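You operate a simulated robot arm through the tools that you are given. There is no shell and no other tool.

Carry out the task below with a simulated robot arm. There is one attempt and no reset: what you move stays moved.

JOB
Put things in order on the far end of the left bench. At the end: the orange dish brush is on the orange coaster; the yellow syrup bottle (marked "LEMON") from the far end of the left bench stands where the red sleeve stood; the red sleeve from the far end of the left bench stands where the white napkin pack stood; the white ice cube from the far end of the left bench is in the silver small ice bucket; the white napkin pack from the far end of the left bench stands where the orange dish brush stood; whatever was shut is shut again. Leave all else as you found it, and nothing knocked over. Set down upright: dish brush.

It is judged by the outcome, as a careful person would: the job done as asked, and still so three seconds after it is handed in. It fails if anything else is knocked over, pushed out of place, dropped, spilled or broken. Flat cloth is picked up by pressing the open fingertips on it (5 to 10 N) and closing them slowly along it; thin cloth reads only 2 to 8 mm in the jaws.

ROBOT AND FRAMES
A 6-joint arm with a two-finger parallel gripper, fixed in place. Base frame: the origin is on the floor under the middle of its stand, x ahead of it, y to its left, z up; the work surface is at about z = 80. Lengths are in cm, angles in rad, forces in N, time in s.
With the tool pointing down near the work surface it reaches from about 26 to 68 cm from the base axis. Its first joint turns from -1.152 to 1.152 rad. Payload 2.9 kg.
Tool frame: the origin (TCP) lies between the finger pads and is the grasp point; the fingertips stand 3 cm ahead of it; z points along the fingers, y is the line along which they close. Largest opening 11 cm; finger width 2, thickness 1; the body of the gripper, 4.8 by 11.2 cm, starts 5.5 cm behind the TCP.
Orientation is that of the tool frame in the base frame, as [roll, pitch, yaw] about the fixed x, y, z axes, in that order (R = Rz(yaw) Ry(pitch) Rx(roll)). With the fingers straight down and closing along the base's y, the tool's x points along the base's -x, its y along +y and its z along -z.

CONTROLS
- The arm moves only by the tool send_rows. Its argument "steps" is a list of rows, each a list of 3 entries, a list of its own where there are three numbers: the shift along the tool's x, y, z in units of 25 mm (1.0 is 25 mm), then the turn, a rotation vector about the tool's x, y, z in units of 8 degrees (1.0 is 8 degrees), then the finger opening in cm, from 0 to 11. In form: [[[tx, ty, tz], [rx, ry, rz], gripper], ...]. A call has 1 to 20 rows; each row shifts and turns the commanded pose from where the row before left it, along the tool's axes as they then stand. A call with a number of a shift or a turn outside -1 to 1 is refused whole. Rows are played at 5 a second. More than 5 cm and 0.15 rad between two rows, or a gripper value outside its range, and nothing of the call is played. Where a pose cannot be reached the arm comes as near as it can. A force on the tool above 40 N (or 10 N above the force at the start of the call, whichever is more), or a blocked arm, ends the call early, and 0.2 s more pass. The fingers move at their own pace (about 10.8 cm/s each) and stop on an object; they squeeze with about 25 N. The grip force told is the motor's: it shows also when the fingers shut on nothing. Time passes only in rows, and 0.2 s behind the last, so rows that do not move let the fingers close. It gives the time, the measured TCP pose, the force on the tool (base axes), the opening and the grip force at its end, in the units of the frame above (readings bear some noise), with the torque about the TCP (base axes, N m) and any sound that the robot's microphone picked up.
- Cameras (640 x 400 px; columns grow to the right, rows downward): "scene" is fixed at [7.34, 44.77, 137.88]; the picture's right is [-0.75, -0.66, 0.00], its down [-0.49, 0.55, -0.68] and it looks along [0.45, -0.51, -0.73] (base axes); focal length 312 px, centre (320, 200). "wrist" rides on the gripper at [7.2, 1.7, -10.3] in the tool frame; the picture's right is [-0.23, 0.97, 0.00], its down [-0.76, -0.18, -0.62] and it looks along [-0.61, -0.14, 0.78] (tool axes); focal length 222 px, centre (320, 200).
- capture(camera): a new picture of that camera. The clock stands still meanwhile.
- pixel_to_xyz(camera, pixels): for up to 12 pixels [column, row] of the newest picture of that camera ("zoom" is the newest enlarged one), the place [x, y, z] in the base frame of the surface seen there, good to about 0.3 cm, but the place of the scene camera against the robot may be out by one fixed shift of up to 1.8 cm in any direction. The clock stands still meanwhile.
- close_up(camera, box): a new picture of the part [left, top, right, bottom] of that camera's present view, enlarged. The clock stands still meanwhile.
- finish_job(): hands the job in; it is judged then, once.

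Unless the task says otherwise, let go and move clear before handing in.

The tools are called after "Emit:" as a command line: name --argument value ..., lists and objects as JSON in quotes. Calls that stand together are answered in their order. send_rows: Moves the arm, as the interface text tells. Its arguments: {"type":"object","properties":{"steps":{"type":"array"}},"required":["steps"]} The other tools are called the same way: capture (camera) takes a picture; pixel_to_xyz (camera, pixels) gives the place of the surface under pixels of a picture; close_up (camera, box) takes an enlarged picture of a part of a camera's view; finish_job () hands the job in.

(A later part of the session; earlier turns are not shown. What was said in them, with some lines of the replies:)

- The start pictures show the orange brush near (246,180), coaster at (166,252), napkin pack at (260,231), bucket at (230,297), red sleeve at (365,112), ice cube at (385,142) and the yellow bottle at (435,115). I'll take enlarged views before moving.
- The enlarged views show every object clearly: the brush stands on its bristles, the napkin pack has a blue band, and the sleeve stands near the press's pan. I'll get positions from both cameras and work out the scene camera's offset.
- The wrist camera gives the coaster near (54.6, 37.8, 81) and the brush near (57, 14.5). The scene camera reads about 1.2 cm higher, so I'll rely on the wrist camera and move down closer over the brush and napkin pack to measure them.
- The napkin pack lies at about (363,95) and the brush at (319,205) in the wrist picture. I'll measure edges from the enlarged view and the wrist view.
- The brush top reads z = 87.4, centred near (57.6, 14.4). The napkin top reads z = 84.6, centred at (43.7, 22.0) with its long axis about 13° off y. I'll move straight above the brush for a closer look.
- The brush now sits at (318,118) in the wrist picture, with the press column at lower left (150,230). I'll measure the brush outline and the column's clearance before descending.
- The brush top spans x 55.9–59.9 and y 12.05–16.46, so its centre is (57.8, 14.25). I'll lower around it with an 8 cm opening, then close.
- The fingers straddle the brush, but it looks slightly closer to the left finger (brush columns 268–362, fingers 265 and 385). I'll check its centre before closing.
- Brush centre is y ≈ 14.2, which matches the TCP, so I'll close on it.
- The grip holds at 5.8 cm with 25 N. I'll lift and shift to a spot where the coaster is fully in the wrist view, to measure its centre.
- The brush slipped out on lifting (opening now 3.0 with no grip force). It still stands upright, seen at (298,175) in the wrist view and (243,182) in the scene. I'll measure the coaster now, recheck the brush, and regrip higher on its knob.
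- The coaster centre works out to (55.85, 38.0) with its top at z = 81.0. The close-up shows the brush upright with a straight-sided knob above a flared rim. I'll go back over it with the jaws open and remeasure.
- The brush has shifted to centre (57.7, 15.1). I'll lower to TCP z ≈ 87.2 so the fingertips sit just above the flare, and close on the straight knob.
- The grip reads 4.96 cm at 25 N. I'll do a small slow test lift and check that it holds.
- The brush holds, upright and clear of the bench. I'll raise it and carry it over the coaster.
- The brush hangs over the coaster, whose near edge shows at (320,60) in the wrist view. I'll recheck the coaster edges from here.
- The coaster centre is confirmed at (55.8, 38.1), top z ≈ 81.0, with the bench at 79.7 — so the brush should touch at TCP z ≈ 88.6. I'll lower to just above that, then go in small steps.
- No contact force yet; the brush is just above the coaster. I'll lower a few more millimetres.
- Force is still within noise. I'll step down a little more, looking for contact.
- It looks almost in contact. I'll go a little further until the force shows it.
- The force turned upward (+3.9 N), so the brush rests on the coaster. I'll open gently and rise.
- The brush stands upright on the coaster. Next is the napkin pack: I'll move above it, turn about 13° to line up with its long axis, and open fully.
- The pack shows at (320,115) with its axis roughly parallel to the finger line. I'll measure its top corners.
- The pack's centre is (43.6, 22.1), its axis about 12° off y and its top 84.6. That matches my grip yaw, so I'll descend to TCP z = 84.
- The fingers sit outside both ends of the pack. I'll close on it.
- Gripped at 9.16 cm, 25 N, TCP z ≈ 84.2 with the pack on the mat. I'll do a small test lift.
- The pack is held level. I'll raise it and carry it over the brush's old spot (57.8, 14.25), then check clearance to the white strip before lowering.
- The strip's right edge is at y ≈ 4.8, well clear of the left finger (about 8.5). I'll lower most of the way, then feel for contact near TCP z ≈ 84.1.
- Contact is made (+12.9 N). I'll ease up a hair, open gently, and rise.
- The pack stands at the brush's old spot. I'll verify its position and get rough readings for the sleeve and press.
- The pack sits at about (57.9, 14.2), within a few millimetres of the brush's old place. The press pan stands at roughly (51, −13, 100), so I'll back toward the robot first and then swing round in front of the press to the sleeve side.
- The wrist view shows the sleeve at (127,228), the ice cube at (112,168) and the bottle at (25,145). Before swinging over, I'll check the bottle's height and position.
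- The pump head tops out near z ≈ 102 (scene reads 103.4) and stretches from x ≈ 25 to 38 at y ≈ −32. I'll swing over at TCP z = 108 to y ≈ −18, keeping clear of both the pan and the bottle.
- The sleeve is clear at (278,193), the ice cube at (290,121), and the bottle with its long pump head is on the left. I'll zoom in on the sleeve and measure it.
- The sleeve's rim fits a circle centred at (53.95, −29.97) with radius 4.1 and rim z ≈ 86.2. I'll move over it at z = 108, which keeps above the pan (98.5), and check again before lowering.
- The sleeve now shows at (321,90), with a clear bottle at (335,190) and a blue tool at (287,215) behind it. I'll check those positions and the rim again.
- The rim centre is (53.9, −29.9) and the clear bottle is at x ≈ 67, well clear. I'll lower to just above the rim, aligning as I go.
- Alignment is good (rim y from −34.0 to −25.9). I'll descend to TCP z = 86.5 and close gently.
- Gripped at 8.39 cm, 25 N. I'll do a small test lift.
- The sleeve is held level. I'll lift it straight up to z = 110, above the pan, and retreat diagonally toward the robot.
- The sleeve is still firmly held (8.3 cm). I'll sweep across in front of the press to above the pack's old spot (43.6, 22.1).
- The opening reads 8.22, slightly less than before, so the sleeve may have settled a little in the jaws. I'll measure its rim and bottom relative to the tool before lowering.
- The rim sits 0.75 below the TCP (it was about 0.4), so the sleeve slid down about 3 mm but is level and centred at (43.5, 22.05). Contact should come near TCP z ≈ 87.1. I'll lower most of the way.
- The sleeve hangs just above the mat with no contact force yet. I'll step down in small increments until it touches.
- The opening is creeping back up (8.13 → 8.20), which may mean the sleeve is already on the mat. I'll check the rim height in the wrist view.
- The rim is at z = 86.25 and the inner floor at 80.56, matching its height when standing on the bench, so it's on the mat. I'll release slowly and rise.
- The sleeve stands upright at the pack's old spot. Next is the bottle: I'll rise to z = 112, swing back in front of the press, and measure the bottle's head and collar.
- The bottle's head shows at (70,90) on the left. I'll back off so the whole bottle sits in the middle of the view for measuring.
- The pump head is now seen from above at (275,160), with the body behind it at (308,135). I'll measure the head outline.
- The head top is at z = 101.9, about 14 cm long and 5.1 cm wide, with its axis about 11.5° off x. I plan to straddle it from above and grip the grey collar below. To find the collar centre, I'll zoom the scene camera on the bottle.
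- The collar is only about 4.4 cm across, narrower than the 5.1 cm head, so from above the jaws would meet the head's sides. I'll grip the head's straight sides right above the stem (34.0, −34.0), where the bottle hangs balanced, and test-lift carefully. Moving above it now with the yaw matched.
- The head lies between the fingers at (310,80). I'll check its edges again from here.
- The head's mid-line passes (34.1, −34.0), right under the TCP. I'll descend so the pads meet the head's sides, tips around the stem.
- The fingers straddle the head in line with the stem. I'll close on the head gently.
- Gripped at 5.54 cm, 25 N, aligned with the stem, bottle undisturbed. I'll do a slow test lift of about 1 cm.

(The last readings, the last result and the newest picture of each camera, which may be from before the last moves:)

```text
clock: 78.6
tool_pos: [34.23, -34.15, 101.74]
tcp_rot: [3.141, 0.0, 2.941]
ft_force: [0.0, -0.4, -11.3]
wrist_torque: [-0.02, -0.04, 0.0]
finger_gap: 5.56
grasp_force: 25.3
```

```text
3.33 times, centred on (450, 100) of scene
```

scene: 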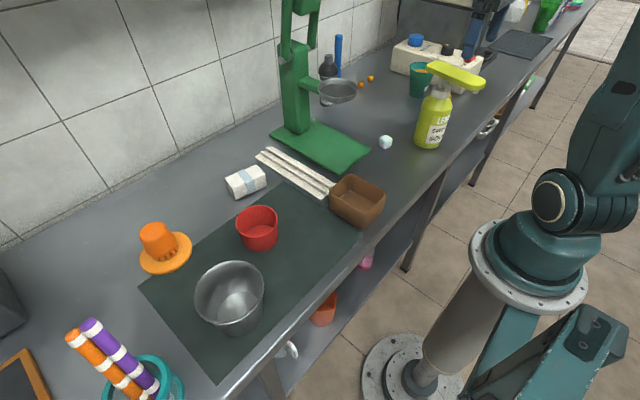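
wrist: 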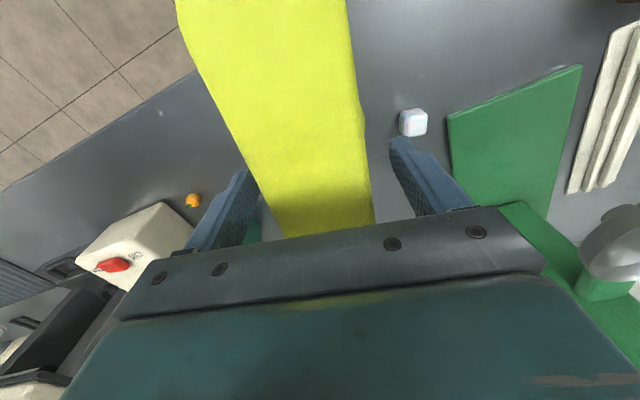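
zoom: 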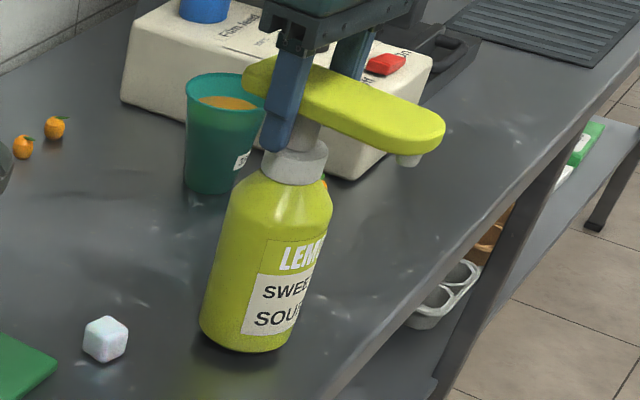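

The bottle hangs straight (11.3 N, almost no torque). I'll lift it a little higher and carry it smoothly to above the sleeve's old spot (53.9, −29.9).

Emit:
send_rows --steps '[[[0, 0, -0.3], [0, 0, 0], 3.5], [[0, 0, -0.6], [0, 0, 0], 3.5], [[0, 0, -0.6], [0, 0, 0], 3.5], [[0, 0, -0.3], [0, 0, 0], 3.5], [[-0.2, 0.085, 0], [0, 0, 0], 3.5], [[-0.4, 0.17, 0], [0, 0, 0], 3.5], [[-0.6, 0.257, 0], [0, 0, 0], 3.5], [[-0.75, 0.32, 0], [0, 0, 0], 3.5], [[-0.75, 0.32, 0], [0, 0, 0], 3.5], [[-0.75, 0.32, 0], [0, 0, 0], 3.5], [[-0.75, 0.32, 0], [0, 0, 0], 3.5], [[-0.75, 0.32, 0], [0, 0, 0], 3.5], [[-0.75, 0.32, 0], [0, 0, 0], 3.5], [[-0.75, 0.32, 0], [0, 0, 0], 3.5], [[-0.5, 0.214, 0], [0, 0, 0], 3.5], [[-0.3, 0.13, 0], [0, 0, 0], 3.5], [[-0.15, 0.065, 0], [0, 0, 0], 3.5], [[0, 0, 0], [0, 0, 0], 3.5]]'

Emit:
capture --camera "scene"

Emit:
capture --camera "wrist"

```text
clock: 82.4
tool_pos: [53.83, -29.95, 106.23]
tcp_rot: [-3.142, 0.0, 2.94]
ft_force: [-0.2, -0.2, -11.9]
wrist_torque: [0.03, 0.0, -0.02]
finger_gap: 5.55
grasp_force: 24.4
```

```text
taken
```

scene: 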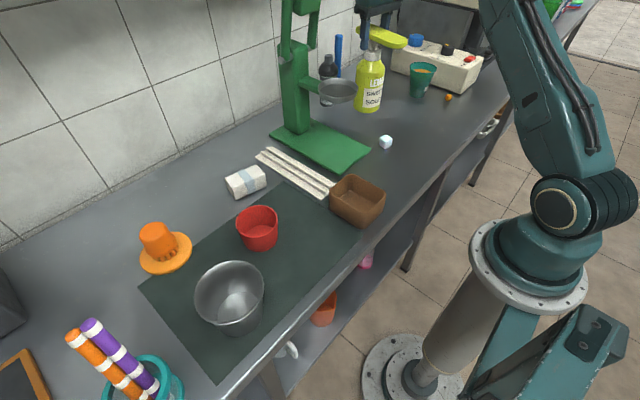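

```text
taken
```

wrist: 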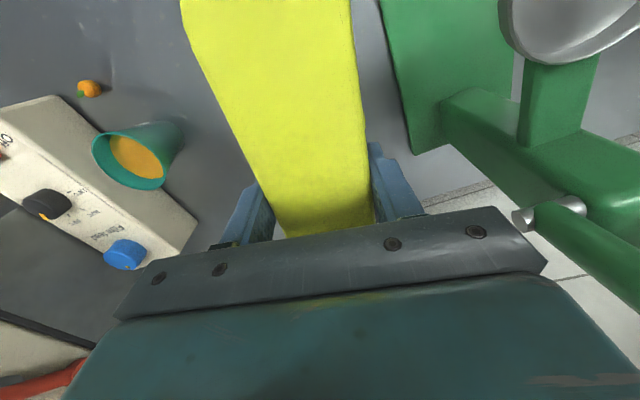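

The bottle is over the target at TCP (53.83, −29.95). I'll take a close look for clearance to the pan and clear bottle, and to estimate the body's axis.

Emit:
close_up --camera "scene" --box '[310, 20, 430, 120]'

```text
4.00 times, centred on (370, 70) of scene
```

zoom: 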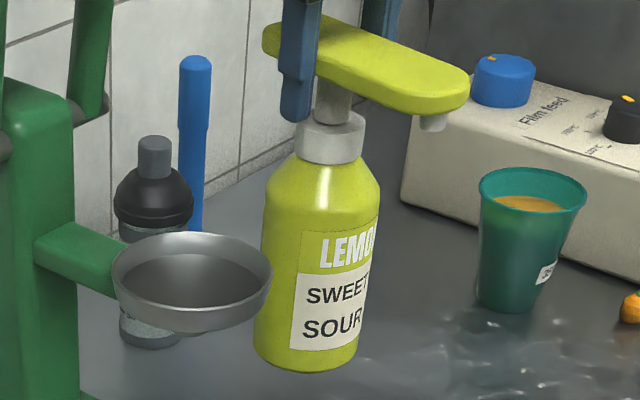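

Emit:
pixel_to_xyz --camera "zoom" --pixels '[[310, 280], [262, 250], [374, 240], [275, 310], [355, 330], [333, 150], [300, 148], [365, 148], [310, 200], [268, 280]]'

```text
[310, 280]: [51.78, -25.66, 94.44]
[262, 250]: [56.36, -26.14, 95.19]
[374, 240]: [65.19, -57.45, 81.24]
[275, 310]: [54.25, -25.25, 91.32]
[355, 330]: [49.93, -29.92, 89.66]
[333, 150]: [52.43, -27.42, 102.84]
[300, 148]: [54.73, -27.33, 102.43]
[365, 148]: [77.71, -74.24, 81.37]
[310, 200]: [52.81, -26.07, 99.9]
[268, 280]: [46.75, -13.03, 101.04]
```

The bottle's axis works out at about (53.8, −30.2), within a few millimetres of target. It's clear of the pan and the clear bottle. I'll lower it and then feel for contact near TCP z ≈ 100.6.

Emit:
send_rows --steps '[[[-0.02, 0.06, 0.2], [0, 0, 0], 3.5], [[0, 0, 0.4], [0, 0, 0], 3.5], [[0, 0, 0.5], [0, 0, 0], 3.5], [[0, 0, 0.4], [0, 0, 0], 3.5], [[0, 0, 0.3], [0, 0, 0], 3.5], [[0, 0, 0.2], [0, 0, 0], 3.5], [[0, 0, 0.1], [0, 0, 0], 3.5], [[0, 0, 0], [0, 0, 0], 3.5]]'

```text
clock: 84.2
tool_pos: [53.97, -29.9, 100.91]
tcp_rot: [-3.14, -0.001, 2.94]
ft_force: [0.5, -0.6, -11.4]
wrist_torque: [0.01, 0.01, -0.01]
finger_gap: 5.55
grasp_force: 24.8
```

Emit:
send_rows --steps '[[[0, 0, 0.04], [0, 0, 0], 3.5], [[0, 0, 0.04], [0, 0, 0], 3.5], [[0, 0, 0], [0, 0, 0], 3.5]]'

```text
clock: 85.0
tool_pos: [53.96, -29.96, 100.73]
tcp_rot: [-3.141, 0.0, 2.941]
ft_force: [0.2, 0.2, -8.6]
wrist_torque: [0.18, -0.02, 0.0]
finger_gap: 5.53
grasp_force: 25.1
```

The weight reading dropped to 8.6 N, so the base has started touching. A bit further.

Emit:
send_rows --steps '[[[0, 0, 0.03], [0, 0, 0], 3.5], [[0, 0, 0], [0, 0, 0], 3.5]]'

```text
clock: 85.6
tool_pos: [53.98, -29.9, 100.75]
tcp_rot: [3.142, 0.001, 2.941]
ft_force: [-3.8, -1.1, -1.4]
wrist_torque: [0.04, 0.69, 0.07]
finger_gap: 5.56
grasp_force: 24.5
```

The bench now carries nearly all the weight. I'll open slowly and check the bottle stays put before rising.

Emit:
send_rows --steps '[[[0, 0, 0], [0, 0, 0], 5.7], [[0, 0, 0], [0, 0, 0], 6], [[0, 0, 0], [0, 0, 0], 6.6], [[0, 0, 0], [0, 0, 0], 7.5], [[0, 0, 0], [0, 0, 0], 9], [[0, 0, 0], [0, 0, 0], 9]]'

Emit:
close_up --camera "scene" --box '[310, 20, 430, 150]'

Emit:
capture --camera "wrist"

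```text
clock: 87.0
tool_pos: [53.95, -29.92, 100.69]
tcp_rot: [3.141, 0.002, 2.941]
ft_force: [-0.2, -0.3, -0.2]
wrist_torque: [-0.01, -0.04, 0.0]
finger_gap: 9.01
grasp_force: 0.0
```

```text
3.08 times, centred on (370, 85) of scene
```

zoom: 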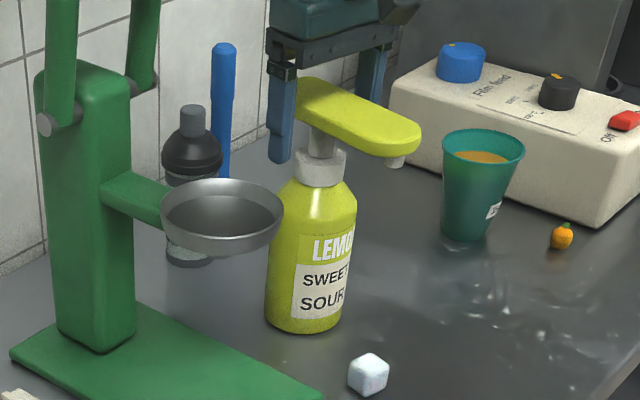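

```text
taken
```

wrist: 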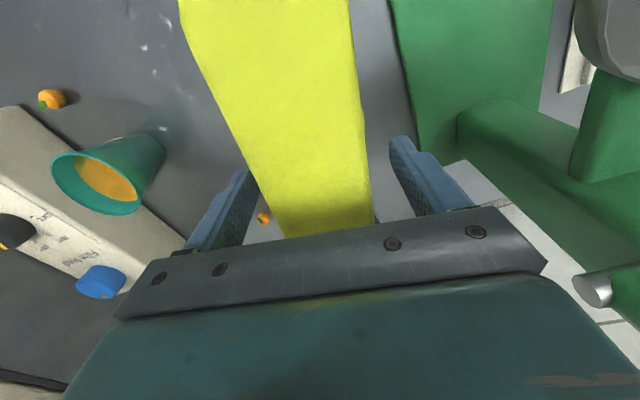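

The bottle stands upright on its own, and the pan and clear bottle are undisturbed. I'll rise straight up, clear of the head, and back off toward the ice cube. The bottle's nozzle now overhangs near (44, −28), so I'll approach the cube from the robot side with a tilt.

Emit:
send_rows --steps '[[[0, 0, -0.3], [0, 0, 0], 9], [[0, 0, -0.7], [0, 0, 0], 9], [[0, 0, -1], [0, 0, 0], 9], [[0, 0, -1], [0, 0, 0], 9], [[0, 0, -1], [0, 0, 0], 9], [[0, 0, -1], [0, 0, 0], 9], [[0.9, 0.1, 0], [0, 0, 0], 9], [[0.9, 0.1, 0], [0, 0, 0], 9], [[0.9, 0.1, 0], [0, 0, 0], 9], [[0.9, 0.1, 0], [0, 0, 0], 9], [[0.9, 0.1, 0], [0, 0, 0], 9], [[0.9, 0.1, 0], [0, 0, 0], 9], [[0.9, 0.1, 0], [0, 0, 0], 9], [[0.9, 0.1, 0], [0, 0, 0], 9], [[0.9, 0.1, 0], [0, 0, 0], 9], [[0, 0, 0], [0, 0, 0], 9]]'

Emit:
capture --camera "wrist"

Emit:
capture --camera "scene"

```text
clock: 90.4
tool_pos: [34.52, -23.75, 113.05]
tcp_rot: [-3.14, 0.001, 2.941]
ft_force: [0.4, 0.5, -0.8]
wrist_torque: [-0.02, -0.02, 0.0]
finger_gap: 8.98
grasp_force: 0.1
```

```text
taken
```

wrist: 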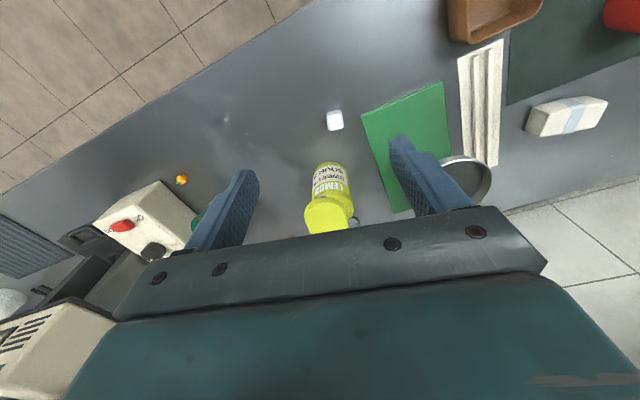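

```text
taken
```

scene: 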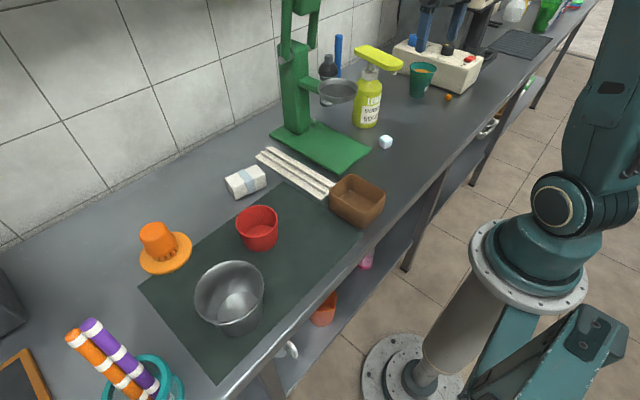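

The bottle now stands at (328,195) in the wrist view, with the ice cube in the clear at (335,120). I'll measure the cube, the bottle body and its nozzle.

Emit:
close_up --camera "wrist" --box '[290, 95, 386, 155]'

Emit:
pixel_to_xyz --camera "wrist" --pixels '[[327, 115], [341, 113], [329, 129], [343, 127], [335, 120], [328, 205], [310, 215], [350, 212], [330, 228], [314, 180], [350, 180], [332, 165]]'

```text
6.67 times, centred on (338, 125) of wrist
```

zoom: 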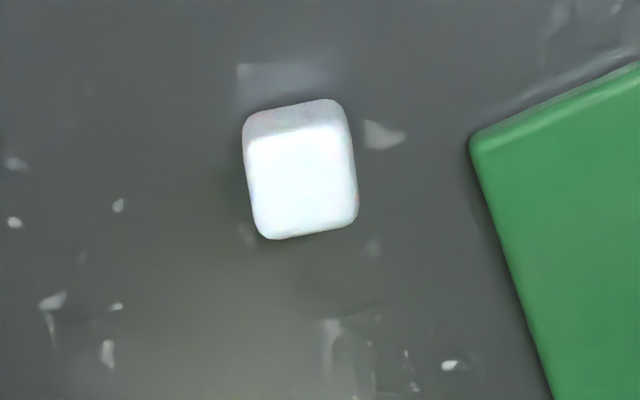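

```text
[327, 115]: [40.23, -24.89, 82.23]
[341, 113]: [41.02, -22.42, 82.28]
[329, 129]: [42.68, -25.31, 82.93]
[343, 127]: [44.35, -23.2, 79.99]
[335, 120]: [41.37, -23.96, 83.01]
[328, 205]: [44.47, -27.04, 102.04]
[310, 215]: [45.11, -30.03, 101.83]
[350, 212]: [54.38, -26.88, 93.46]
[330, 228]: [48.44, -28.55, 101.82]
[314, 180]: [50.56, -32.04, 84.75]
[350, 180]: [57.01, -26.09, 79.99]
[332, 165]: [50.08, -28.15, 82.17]
```

The cube's edges line up with the present yaw. I'll get finer points on the cube and the green base's nearby corner.

Emit:
pixel_to_xyz --camera "zoom" --pixels '[[252, 150], [345, 130], [353, 213], [266, 232], [304, 180], [478, 142], [490, 190], [510, 250], [540, 340], [600, 85], [295, 112]]'

```text
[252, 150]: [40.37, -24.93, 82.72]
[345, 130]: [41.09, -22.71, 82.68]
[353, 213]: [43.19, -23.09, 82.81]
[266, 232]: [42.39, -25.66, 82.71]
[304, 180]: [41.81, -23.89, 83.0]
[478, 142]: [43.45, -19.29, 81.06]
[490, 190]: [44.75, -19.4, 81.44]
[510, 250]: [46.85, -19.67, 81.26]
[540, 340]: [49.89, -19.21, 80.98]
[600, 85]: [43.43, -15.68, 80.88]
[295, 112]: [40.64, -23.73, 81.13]
```

The cube's centre is about (41.65, −24.05), top 82.9, turned about 16°. The green base edge is at y ≈ −19.3. I'll add 4° of yaw, tilt the gripper 20° back toward the robot so it stays clear of the nozzle, and go to a hover above the cube.

Emit:
send_rows --steps '[[[0, 0, 0], [0, 0, 0.5], 5], [[0, 0, 0], [0, -0.83, 0], 5], [[0, 0, 0], [0, -0.83, 0], 5], [[0, 0, 0], [0, -0.84, 0], 5], [[0.04, 0.065, 0.84], [0, 0, 0], 5], [[0.04, 0.065, 0.84], [0, 0, 0], 5], [[0.04, 0.065, 0.84], [0, 0, 0], 5], [[0.04, 0.065, 0.84], [0, 0, 0], 5], [[0.04, 0.065, 0.84], [0, 0, 0], 5], [[0.04, 0.065, 0.84], [0, 0, 0], 5], [[0.04, 0.065, 0.84], [0, 0, 0], 5], [[0.04, 0.065, 0.84], [0, 0, 0], 5], [[0.04, 0.065, 0.84], [0, 0, 0], 5], [[0.04, 0.065, 0.84], [0, 0, 0], 5], [[0, 0, 0], [0, 0, 0], 5]]'

Emit:
capture --camera "wrist"

Emit:
capture --camera "scene"

```text
clock: 93.6
tool_pos: [41.07, -23.67, 93.04]
tcp_rot: [3.14, 0.35, 2.87]
ft_force: [-1.2, -0.7, 1.0]
wrist_torque: [-0.02, -0.01, 0.02]
finger_gap: 5.0
grasp_force: 0.1
```

```text
taken
```

wrist: 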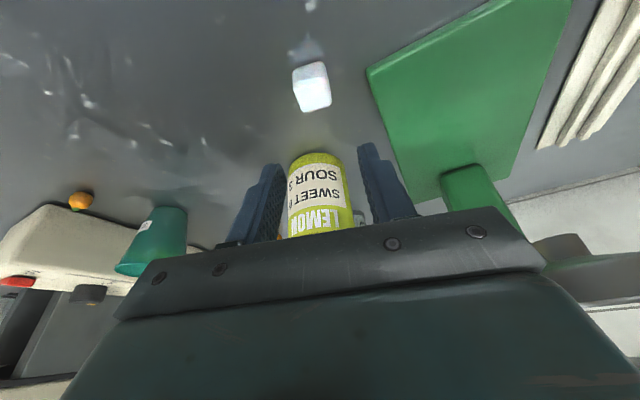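

```text
taken
```

scene: 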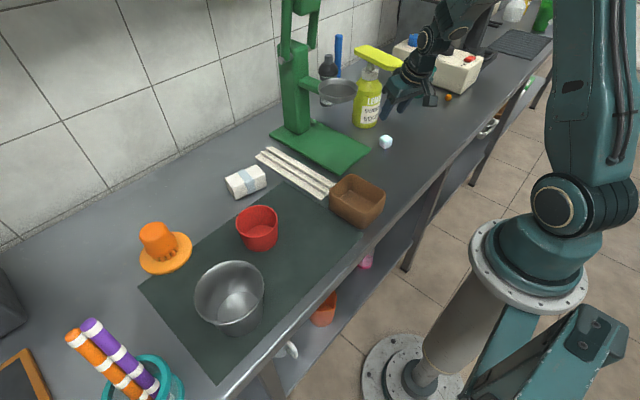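

The cube is now visible close up at (312,87). I'll measure it more exactly from here.

Emit:
close_up --camera "wrist" --box '[264, 55, 360, 115]'

```text
6.67 times, centred on (312, 85) of wrist
```

zoom: 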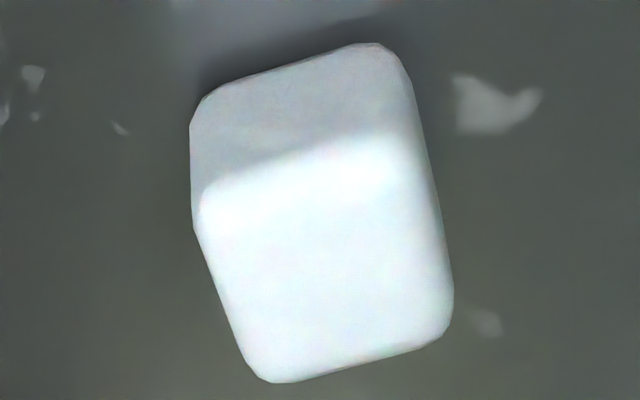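

Emit:
pixel_to_xyz --camera "zoom" --pixels '[[215, 200], [400, 155], [440, 320], [270, 370], [325, 260], [205, 120], [390, 70], [235, 290], [425, 240], [350, 345], [300, 180]]'

```text
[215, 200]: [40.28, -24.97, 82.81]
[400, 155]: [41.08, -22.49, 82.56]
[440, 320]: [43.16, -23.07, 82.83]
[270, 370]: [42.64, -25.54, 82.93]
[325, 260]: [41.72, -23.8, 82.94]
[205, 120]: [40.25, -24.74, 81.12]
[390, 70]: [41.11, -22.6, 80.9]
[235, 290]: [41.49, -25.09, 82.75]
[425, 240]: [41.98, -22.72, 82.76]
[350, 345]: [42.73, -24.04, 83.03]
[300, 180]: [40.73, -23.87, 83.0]
```

The cube centre is (41.8, −24.0), size about 2.5, yaw about 15° to match. I'll descend vertically with the tilted gripper to TCP z ≈ 83.4.

Emit:
send_rows --steps '[[[0.25, -0.005, 0.71], [0, 0, 0], 5], [[0.25, -0.005, 0.71], [0, 0, 0], 5], [[0.25, -0.005, 0.71], [0, 0, 0], 5], [[0.25, -0.005, 0.71], [0, 0, 0], 5], [[0.17, -0.005, 0.48], [0, 0, 0], 5], [[0.1, 0, 0.27], [0, 0, 0], 5], [[0, 0, 0], [0, 0, 0], 5]]'

Emit:
capture --camera "wrist"

Emit:
close_up --camera "scene" --box '[340, 50, 480, 160]'

```text
clock: 95.2
tool_pos: [41.26, -23.86, 83.36]
tcp_rot: [-3.141, 0.349, 2.871]
ft_force: [-0.1, -0.6, -0.7]
wrist_torque: [0.02, -0.02, 0.01]
finger_gap: 5.0
grasp_force: 0.1
```

```text
taken
```

wrist: 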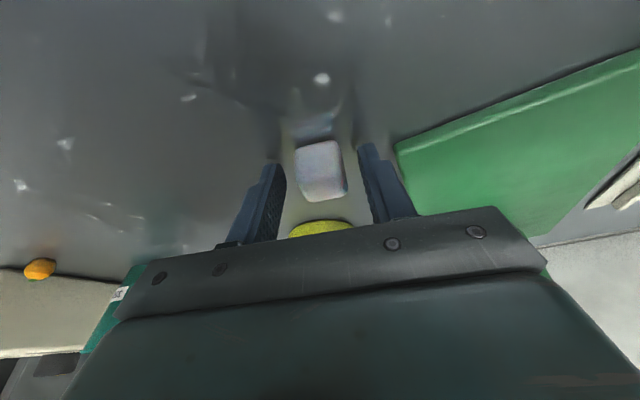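

```text
3.64 times, centred on (410, 105) of scene
```

zoom: 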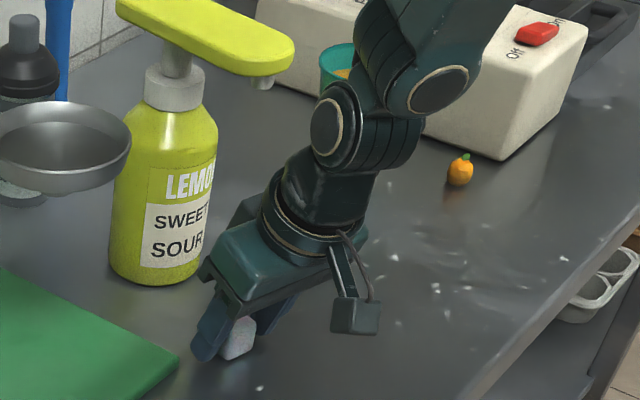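

The cube is between the fingertips at (320,170), and the wrist is well clear of the nozzle. I'll close gently.

Emit:
send_rows --steps '[[[0, 0, 0], [0, 0, 0], 4], [[0, 0, 0], [0, 0, 0], 3.2], [[0, 0, 0], [0, 0, 0], 2.5], [[0, 0, 0], [0, 0, 0], 1.5], [[0, 0, 0], [0, 0, 0], 1.5]]'

Emit:
capture --camera "wrist"

```text
clock: 96.4
tool_pos: [41.13, -23.82, 83.41]
tcp_rot: [-3.141, 0.349, 2.872]
ft_force: [0.1, -0.4, 0.5]
wrist_torque: [-0.01, -0.01, 0.01]
finger_gap: 2.92
grasp_force: 25.1
```

```text
taken
```

wrist: 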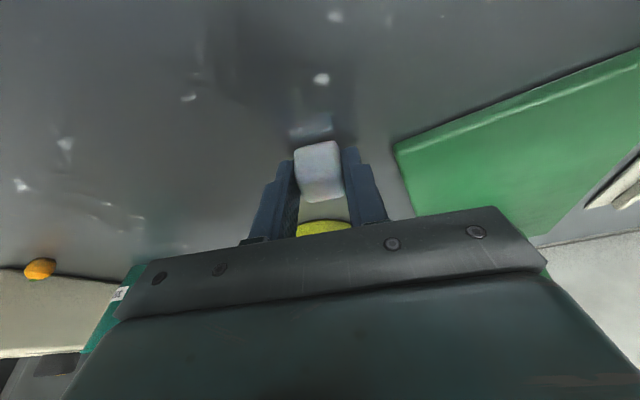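

Gripped at 2.92 cm, 25 N. I'll lift vertically a little and check the cube comes with it.

Emit:
send_rows --steps '[[[-0.07, 0, -0.19], [0, 0, 0], 1.5], [[-0.14, 0, -0.38], [0, 0, 0], 1.5], [[-0.27, 0, -0.75], [0, 0, 0], 1.5], [[0, 0, 0], [0, 0, 0], 1.5]]'

Emit:
capture --camera "wrist"

Emit:
close_up --camera "scene" --box '[340, 50, 480, 160]'

```text
clock: 97.4
tool_pos: [41.14, -23.88, 87.04]
tcp_rot: [3.14, 0.35, 2.87]
ft_force: [-1.1, -0.3, 0.8]
wrist_torque: [0.05, 0.0, 0.02]
finger_gap: 2.88
grasp_force: 24.9
```

```text
taken
```

wrist: 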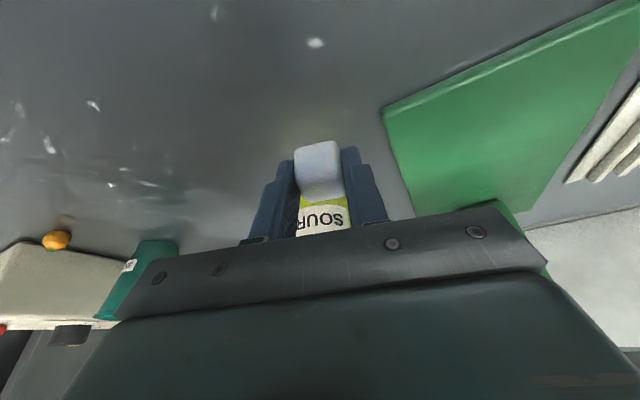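

```text
3.64 times, centred on (410, 105) of scene
```

zoom: 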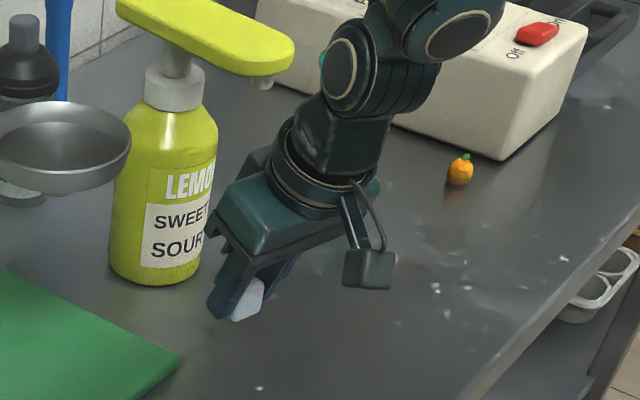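

The cube is held clear of the bench. I'll back away from the nozzle while rising, then straighten the tilt and yaw.

Emit:
send_rows --steps '[[[0.043, 0.031, -0.94], [0, 0, 0], 1.5], [[0.043, 0.031, -0.94], [0, 0, 0], 1.5], [[0.043, 0.031, -0.94], [0, 0, 0], 1.5], [[0.043, 0.031, -0.94], [0, 0, 0], 1.5], [[0.043, 0.031, -0.94], [0, 0, 0], 1.5], [[0.043, 0.031, -0.94], [0, 0, 0], 1.5], [[0, 0, 0], [0, 0.83, 0], 1.5], [[0, 0, 0], [0, 0.83, 0], 1.5], [[0, 0, 0], [0, 0.84, 0], 1.5], [[0, 0, 0], [0, 0, -0.97], 1.5], [[0, 0, 0], [0, 0, -0.97], 1.5], [[0, 0, -0.8], [0, 0, 0], 1.5], [[0, 0, -0.8], [0, 0, 0], 1.5], [[0, 0, 0], [0, 0, 0], 1.5]]'

Emit:
capture --camera "wrist"

```text
clock: 100.4
tool_pos: [35.96, -21.76, 104.29]
tcp_rot: [3.14, -0.001, -3.142]
ft_force: [-0.3, -0.2, -0.1]
wrist_torque: [-0.02, 0.02, 0.01]
finger_gap: 2.89
grasp_force: 25.1
```

```text
taken
```

wrist: 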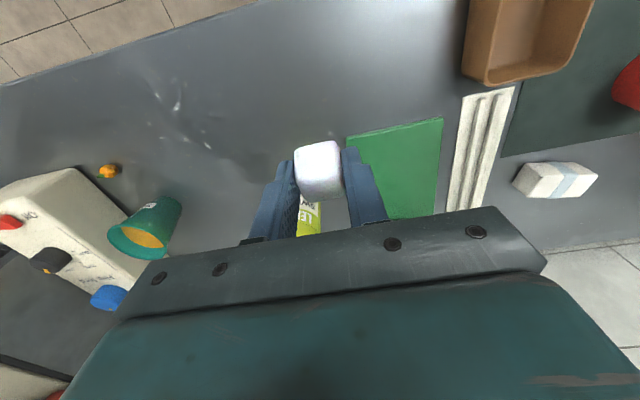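

The cube is secure in the jaws, with the tool upright again. I'll sweep across toward the bucket at z ≈ 104.

Emit:
send_rows --steps '[[[0, 0.5, 0], [0, 0, 0], 1.5], [[0, 1, 0], [0, 0, 0], 1.5], [[0, 1, 0], [0, 0, 0], 1.5], [[0, 1, 0], [0, 0, 0], 1.5], [[0, 1, 0], [0, 0, 0], 1.5], [[0, 1, 0], [0, 0, 0], 1.5], [[0, 1, 0], [0, 0, 0], 1.5], [[0, 1, 0], [0, 0, 0], 1.5], [[0, 1, 0], [0, 0, 0], 1.5], [[0, 1, 0], [0, 0, 0], 1.5], [[0, 1, 0], [0, 0, 0], 1.5], [[0, 1, 0], [0, 0, 0], 1.5], [[0, 1, 0], [0, 0, 0], 1.5], [[0, 1, 0], [0, 0, 0], 1.5], [[0, 1, 0], [0, 0, 0], 1.5], [[0, 1, 0], [0, 0, 0], 1.5], [[0, 1, 0], [0, 0, 0], 1.5], [[0, 1, 0], [0, 0, 0], 1.5], [[0, 0.5, 0], [0, 0, 0], 1.5], [[0, 0, 0], [0, 0, 0], 1.5]]'

Emit:
capture --camera "wrist"

Emit:
capture --camera "scene"

```text
clock: 104.6
tool_pos: [36.04, 23.05, 104.02]
tcp_rot: [-3.14, -0.001, 3.14]
ft_force: [0.2, -0.1, -0.2]
wrist_torque: [-0.01, 0.01, 0.04]
finger_gap: 2.91
grasp_force: 25.3
```

```text
taken
```

wrist: 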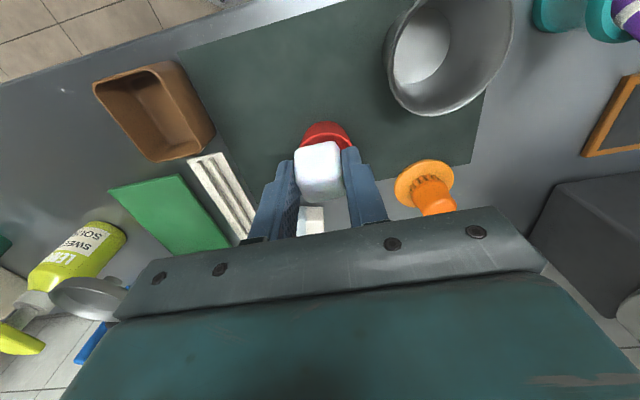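

```text
taken
```

scene: 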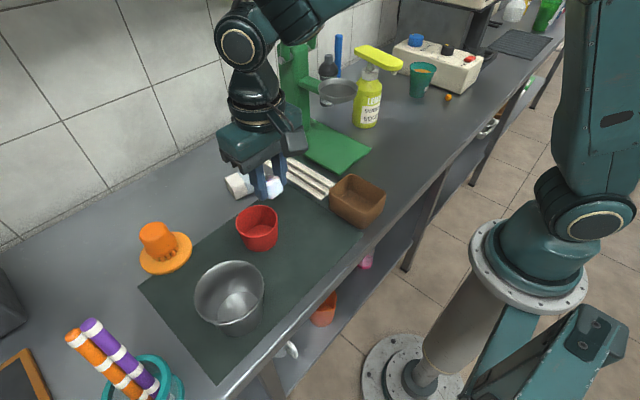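

The bucket shows at (450,55) in the wrist view. I'll measure its rim and floor.

Emit:
pixel_to_xyz --camera "wrist" --pixels '[[388, 62], [395, 90], [415, 110], [440, 114], [470, 104], [495, 75], [510, 40], [512, 15], [397, 25], [415, 50], [425, 60], [407, 5]]'

```text
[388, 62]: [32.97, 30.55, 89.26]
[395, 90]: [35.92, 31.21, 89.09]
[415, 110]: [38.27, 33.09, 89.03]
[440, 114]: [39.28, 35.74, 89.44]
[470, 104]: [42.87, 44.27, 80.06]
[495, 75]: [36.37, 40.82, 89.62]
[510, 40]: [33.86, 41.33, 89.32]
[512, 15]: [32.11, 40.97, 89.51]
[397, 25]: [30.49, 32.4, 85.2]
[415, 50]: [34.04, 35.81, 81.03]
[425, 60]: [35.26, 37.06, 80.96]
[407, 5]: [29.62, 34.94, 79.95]
```

The rim fits a circle centred at (33.9, 36.0), radius about 5.35, rim z = 89.3 and floor z = 81. I'll move above it and check.

Emit:
send_rows --steps '[[[0.14, 0.86, 0], [0, 0, 0], 1.5], [[0.14, 0.86, 0], [0, 0, 0], 1.5], [[0.14, 0.86, 0], [0, 0, 0], 1.5], [[0.14, 0.86, 0], [0, 0, 0], 1.5], [[0.14, 0.86, 0], [0, 0, 0], 1.5], [[0.14, 0.86, 0], [0, 0, 0], 1.5], [[0, 0, 0], [0, 0, 0], 1.5]]'

Emit:
capture --camera "wrist"

Emit:
capture --camera "scene"

```text
clock: 106.2
tool_pos: [33.91, 35.9, 104.04]
tcp_rot: [-3.139, 0.001, -3.141]
ft_force: [0.1, 0.4, 0.0]
wrist_torque: [0.0, 0.02, -0.02]
finger_gap: 2.9
grasp_force: 24.9
```

```text
taken
```

wrist: 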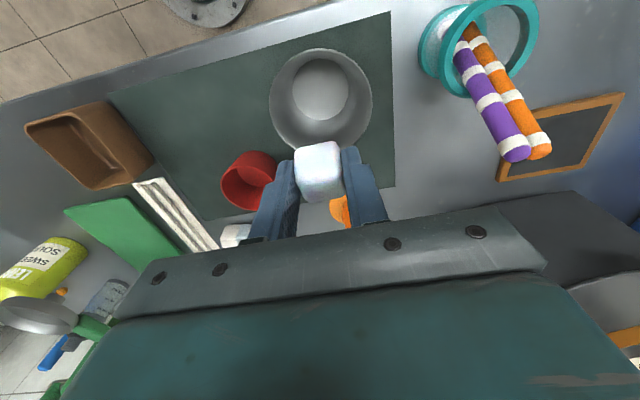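

```text
taken
```

scene: 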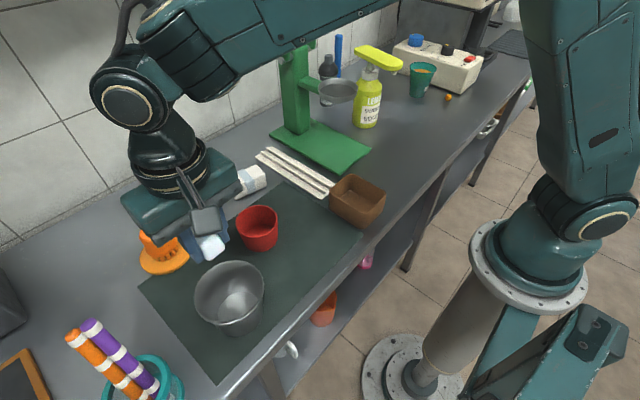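

Emit:
pixel_to_xyz --camera "wrist" --pixels '[[271, 100], [371, 98], [321, 50], [285, 70], [358, 68], [283, 128], [360, 128], [320, 85], [296, 90], [346, 90], [320, 66], [318, 112]]'

Emit:
close_up --camera "wrist" --box '[240, 30, 400, 230]'

```text
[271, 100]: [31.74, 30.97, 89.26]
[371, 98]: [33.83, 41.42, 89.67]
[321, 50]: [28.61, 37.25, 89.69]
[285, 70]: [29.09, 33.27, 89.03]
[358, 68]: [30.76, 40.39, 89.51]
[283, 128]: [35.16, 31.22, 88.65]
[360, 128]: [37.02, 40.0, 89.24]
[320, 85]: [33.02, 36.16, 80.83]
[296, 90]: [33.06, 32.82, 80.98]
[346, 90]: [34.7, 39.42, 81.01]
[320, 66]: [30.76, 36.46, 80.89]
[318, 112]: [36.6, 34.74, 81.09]
```

```text
2.00 times, centred on (320, 130) of wrist
```

zoom: 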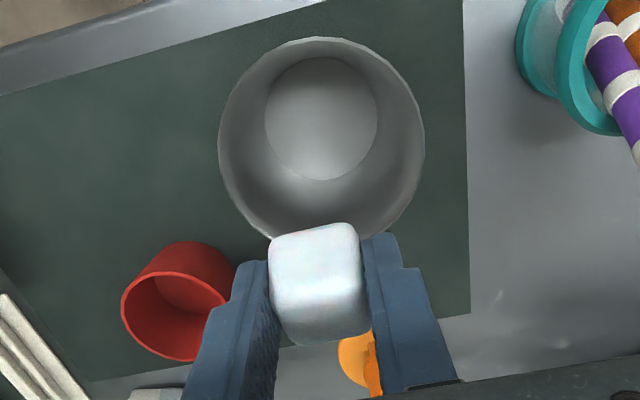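

The bucket centre is confirmed at (33.7, 36.05), with a floor radius of about 3.4. I'll lower the cube inside to just above the floor; the gripper body will stay above the rim.

Emit:
send_rows --steps '[[[0.08, 0.05, 0.6], [0, 0, 0], 1.5], [[0, 0, 1], [0, 0, 0], 1.5], [[0, 0, 1], [0, 0, 0], 1.5], [[0, 0, 1], [0, 0, 0], 1.5], [[0, 0, 1], [0, 0, 0], 1.5], [[0, 0, 0.8], [0, 0, 0], 1.5], [[0, 0, 0.7], [0, 0, 0], 1.5], [[0, 0, 0.6], [0, 0, 0], 1.5], [[0, 0, 0.4], [0, 0, 0], 1.5], [[0, 0, 0.25], [0, 0, 0], 1.5], [[0, 0, 0], [0, 0, 0], 1.5]]'

Emit:
capture --camera "wrist"

Emit:
close_up --camera "scene" --box '[150, 200, 310, 350]'

```text
clock: 108.6
tool_pos: [33.77, 36.1, 85.73]
tcp_rot: [3.141, -0.001, -3.141]
ft_force: [0.2, 1.2, 0.1]
wrist_torque: [0.01, -0.04, 0.01]
finger_gap: 2.89
grasp_force: 24.8
```

```text
taken
```

wrist: 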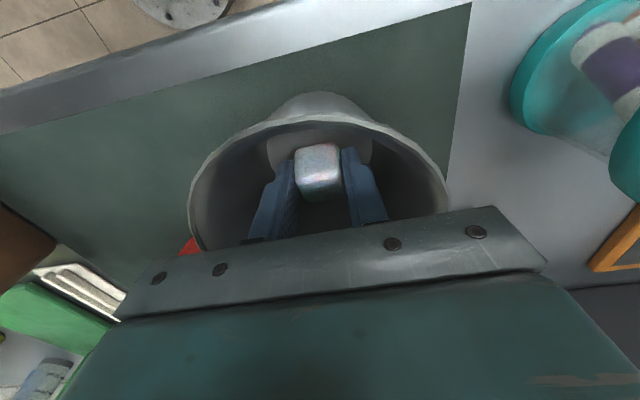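

```text
2.67 times, centred on (230, 275) of scene
```

zoom: 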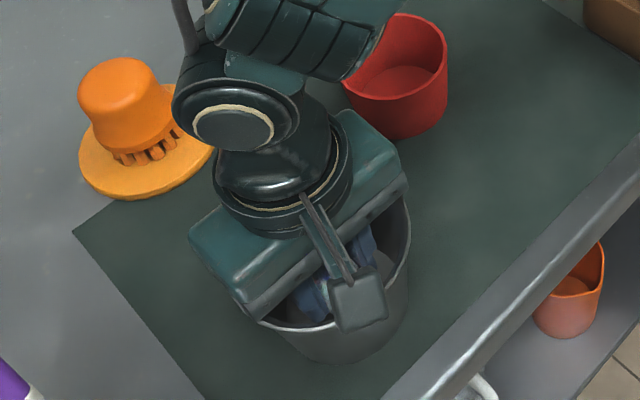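

The cube is inside the bucket, near the floor. I'll lower a few more millimetres, watching the force.

Emit:
send_rows --steps '[[[0, 0, 0.06], [0, 0, 0], 1.5], [[0, 0, 0.06], [0, 0, 0], 1.5], [[0, 0, 0.06], [0, 0, 0], 1.5], [[0, 0, 0], [0, 0, 0], 1.5]]'

```text
clock: 109.6
tool_pos: [33.86, 36.1, 85.39]
tcp_rot: [-3.141, 0.001, 3.141]
ft_force: [0.1, -0.7, -0.6]
wrist_torque: [0.01, 0.0, -0.01]
finger_gap: 2.89
grasp_force: 24.9
```

Emit:
send_rows --steps '[[[0, 0, 0.06], [0, 0, 0], 1.5], [[0, 0, 0.05], [0, 0, 0], 1.5], [[0, 0, 0], [0, 0, 0], 1.5]]'

Emit:
close_up --camera "wrist" --box '[240, 110, 400, 210]'

```text
clock: 110.4
tool_pos: [33.71, 36.02, 85.14]
tcp_rot: [-3.141, 0.0, 3.14]
ft_force: [-0.1, 0.8, 0.8]
wrist_torque: [0.01, -0.02, 0.0]
finger_gap: 2.87
grasp_force: 25.1
```

```text
4.00 times, centred on (320, 160) of wrist
```

zoom: 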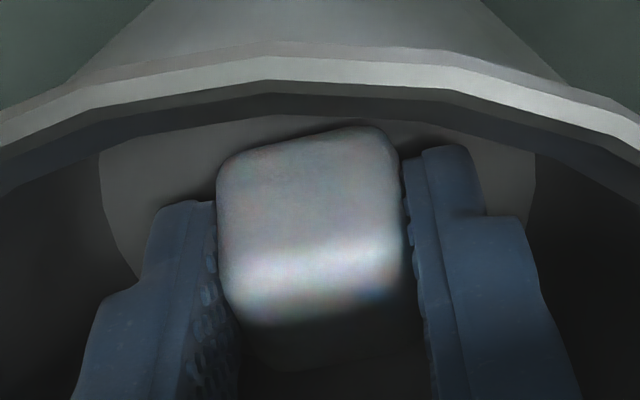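

Still no contact, with about 1 cm between body and rim. I'll go down another 2–3 mm, then release with the fingers opening only slightly.

Emit:
send_rows --steps '[[[0, 0, 0.05], [0, 0, 0], 1.5], [[0, 0, 0.05], [0, 0, 0], 1.5], [[0, 0, 0], [0, 0, 0], 1.5]]'

```text
clock: 111.2
tool_pos: [33.68, 36.07, 84.94]
tcp_rot: [-3.14, 0.0, -3.141]
ft_force: [1.3, 0.6, 3.2]
wrist_torque: [0.04, -0.11, 0.02]
finger_gap: 2.9
grasp_force: 25.0
```

Force rose to +3.2 N, so the cube is touching the floor. I'll open gently to 4 cm and rise straight out.

Emit:
send_rows --steps '[[[0, 0, 0], [0, 0, 0], 3.2], [[0, 0, 0], [0, 0, 0], 3.6], [[0, 0, 0], [0, 0, 0], 4.0], [[0, 0, 0], [0, 0, 0], 4.0], [[0, 0, -0.2], [0, 0, 0], 4.0], [[0, 0, -0.6], [0, 0, 0], 4.0], [[0, 0, -1], [0, 0, 0], 4.0], [[0, 0, -1], [0, 0, 0], 4.0], [[0, 0, -1], [0, 0, 0], 4.0], [[0, 0, -1], [0, 0, 0], 4.0], [[0, 0, -1], [0, 0, 0], 4.0], [[0, 0, -1], [0, 0, 0], 4.0], [[0, 0, 0], [0, 0, 0], 4.0]]'

Emit:
capture --camera "wrist"

Emit:
capture --camera "scene"

```text
clock: 114.0
tool_pos: [33.57, 36.15, 101.82]
tcp_rot: [3.141, 0.0, 3.141]
ft_force: [-0.2, -0.5, -0.4]
wrist_torque: [-0.02, -0.02, -0.01]
finger_gap: 3.99
grasp_force: 0.0
```

```text
taken
```

wrist: 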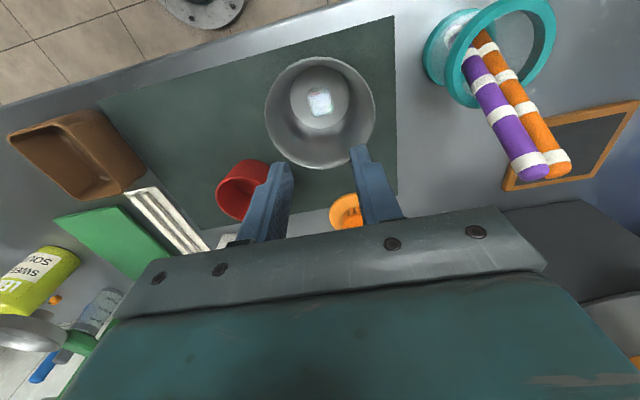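

```text
taken
```

scene: 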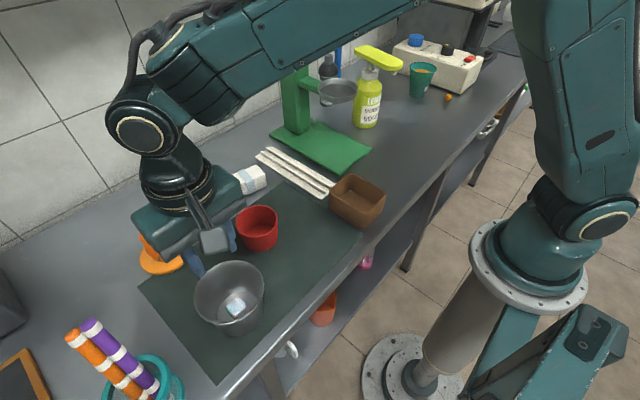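

The cube lies in the bucket at (320,103) in the wrist view, and the bucket hasn't moved. I'll raise the arm to a clear spot and do a final check.

Emit:
send_rows --steps '[[[0, 0, -1], [0, 0, 0], 6], [[0, 0, -1], [0, 0, 0], 8], [[0, 0, -1], [0, 0, 0], 11], [[-0.3, -0.9, -0.3], [0, 0, 0], 11], [[-0.3, -0.9, 0], [0, 0, 0], 11], [[-0.3, -0.9, 0], [0, 0, 0], 11], [[-0.3, -0.9, 0], [0, 0, 0], 11], [[-0.3, -0.9, 0], [0, 0, 0], 11], [[-0.3, -0.9, 0], [0, 0, 0], 11], [[-0.3, -0.9, 0], [0, 0, 0], 11], [[0, 0, 0], [0, 0, 0], 11]]'

Emit:
capture --camera "wrist"

Emit:
capture --camera "scene"

```text
clock: 116.4
tool_pos: [39.03, 20.04, 110.05]
tcp_rot: [-3.141, 0.001, -3.14]
ft_force: [0.1, -0.4, -1.2]
wrist_torque: [0.03, 0.01, -0.02]
finger_gap: 11.02
grasp_force: 0.2
```

```text
taken
```

wrist: 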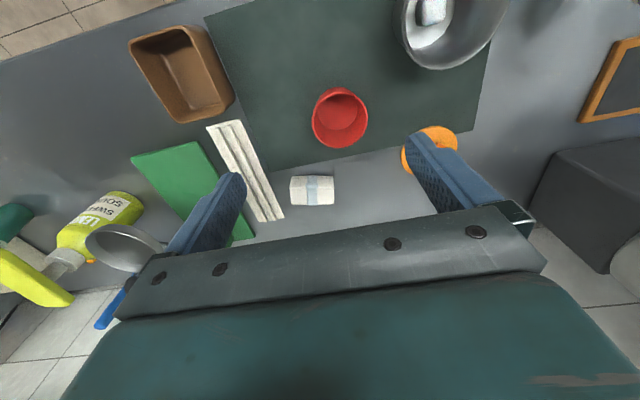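

```text
taken
```

scene: 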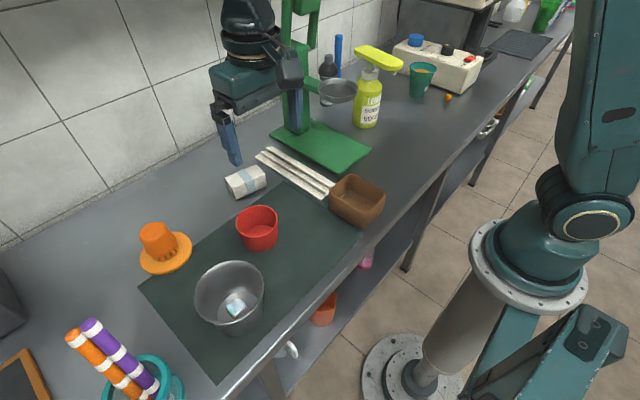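

All items are in place: brush upright on the coaster, pack at (245,182), sleeve at (257,228), bottle at (367,95), and ice in the bucket at (236,305). I'll do a last measurement of the positions and a close look at the bottle area.

Emit:
pixel_to_xyz --camera "wrist" --pixels '[[313, 115], [366, 122], [340, 90], [338, 146], [290, 180], [292, 204], [333, 202], [333, 179], [312, 190]]'

Emit:
close_up --camera "scene" --box '[300, 20, 480, 150]'

Emit:
close_up --camera "scene" --box '[120, 160, 300, 350]'

```text
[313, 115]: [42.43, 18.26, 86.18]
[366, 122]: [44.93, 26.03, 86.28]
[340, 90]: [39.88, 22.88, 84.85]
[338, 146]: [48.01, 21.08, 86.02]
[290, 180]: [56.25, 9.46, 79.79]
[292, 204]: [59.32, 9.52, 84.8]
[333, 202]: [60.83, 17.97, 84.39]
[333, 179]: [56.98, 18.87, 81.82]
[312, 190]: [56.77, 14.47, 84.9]
```

```text
3.08 times, centred on (390, 85) of scene
```

zoom: 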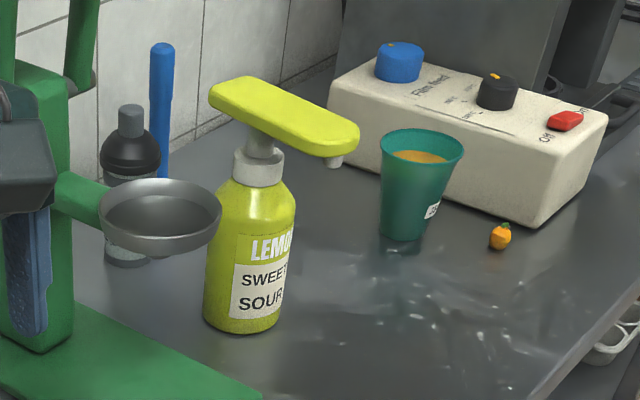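

```text
2.11 times, centred on (210, 255) of scene
```

zoom: 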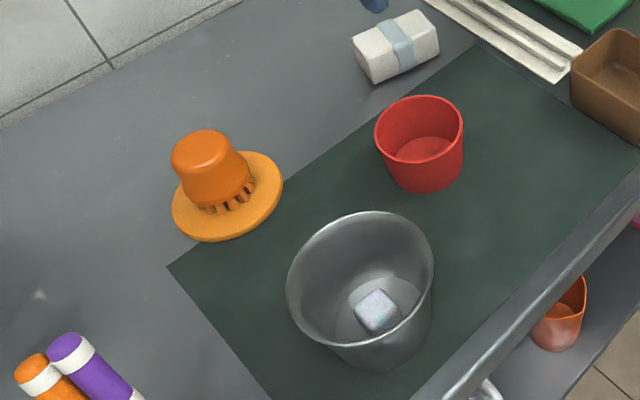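

The last readings put the sleeve at (43.7, 22.15) and the pack at (57.9, 14.2). The bottle is upright at the sleeve's old spot, the brush is upright on the coaster, and the ice is in the bucket. Nothing else has been disturbed and the gripper is clear, so I'm handing in.

Emit:
finish_job

```text
The job is handed in.
```

The job is done and handed in. In the last pictures everything stood where you asked, and nothing else on the bench looked moved or knocked over. I don't have the verdict yet.

| Item | Where it is now |
|---|---|
| Orange dish brush | Upright on the orange coaster, centred to within a few millimetres |
| White napkin pack | Where the brush stood, at about (57.9, 14.2); the brush was at (57.8, 14.25) |
| Red sleeve | Where the napkin pack stood, at about (43.7, 22.15); the pack was at (43.65, 22.1) |
| Yellow "LEMON" bottle | Upright where the sleeve stood, at about (53.9, −30.0) |
| White ice cube | On the floor of the silver small ice bucket |

- **Brush slip:** on the first try the brush slipped out of the jaws and shifted about 1 cm, but it stayed upright. I gripped it again higher up and placed the napkin pack at the brush's original spot, not the shifted one.
- **Bottle grip:** I lifted the bottle by its pump head, because the head blocked the neck and body from above. I saw no spill, and the head height had not changed afterwards.
- **Shut items:** I opened nothing, so nothing needed shutting again.
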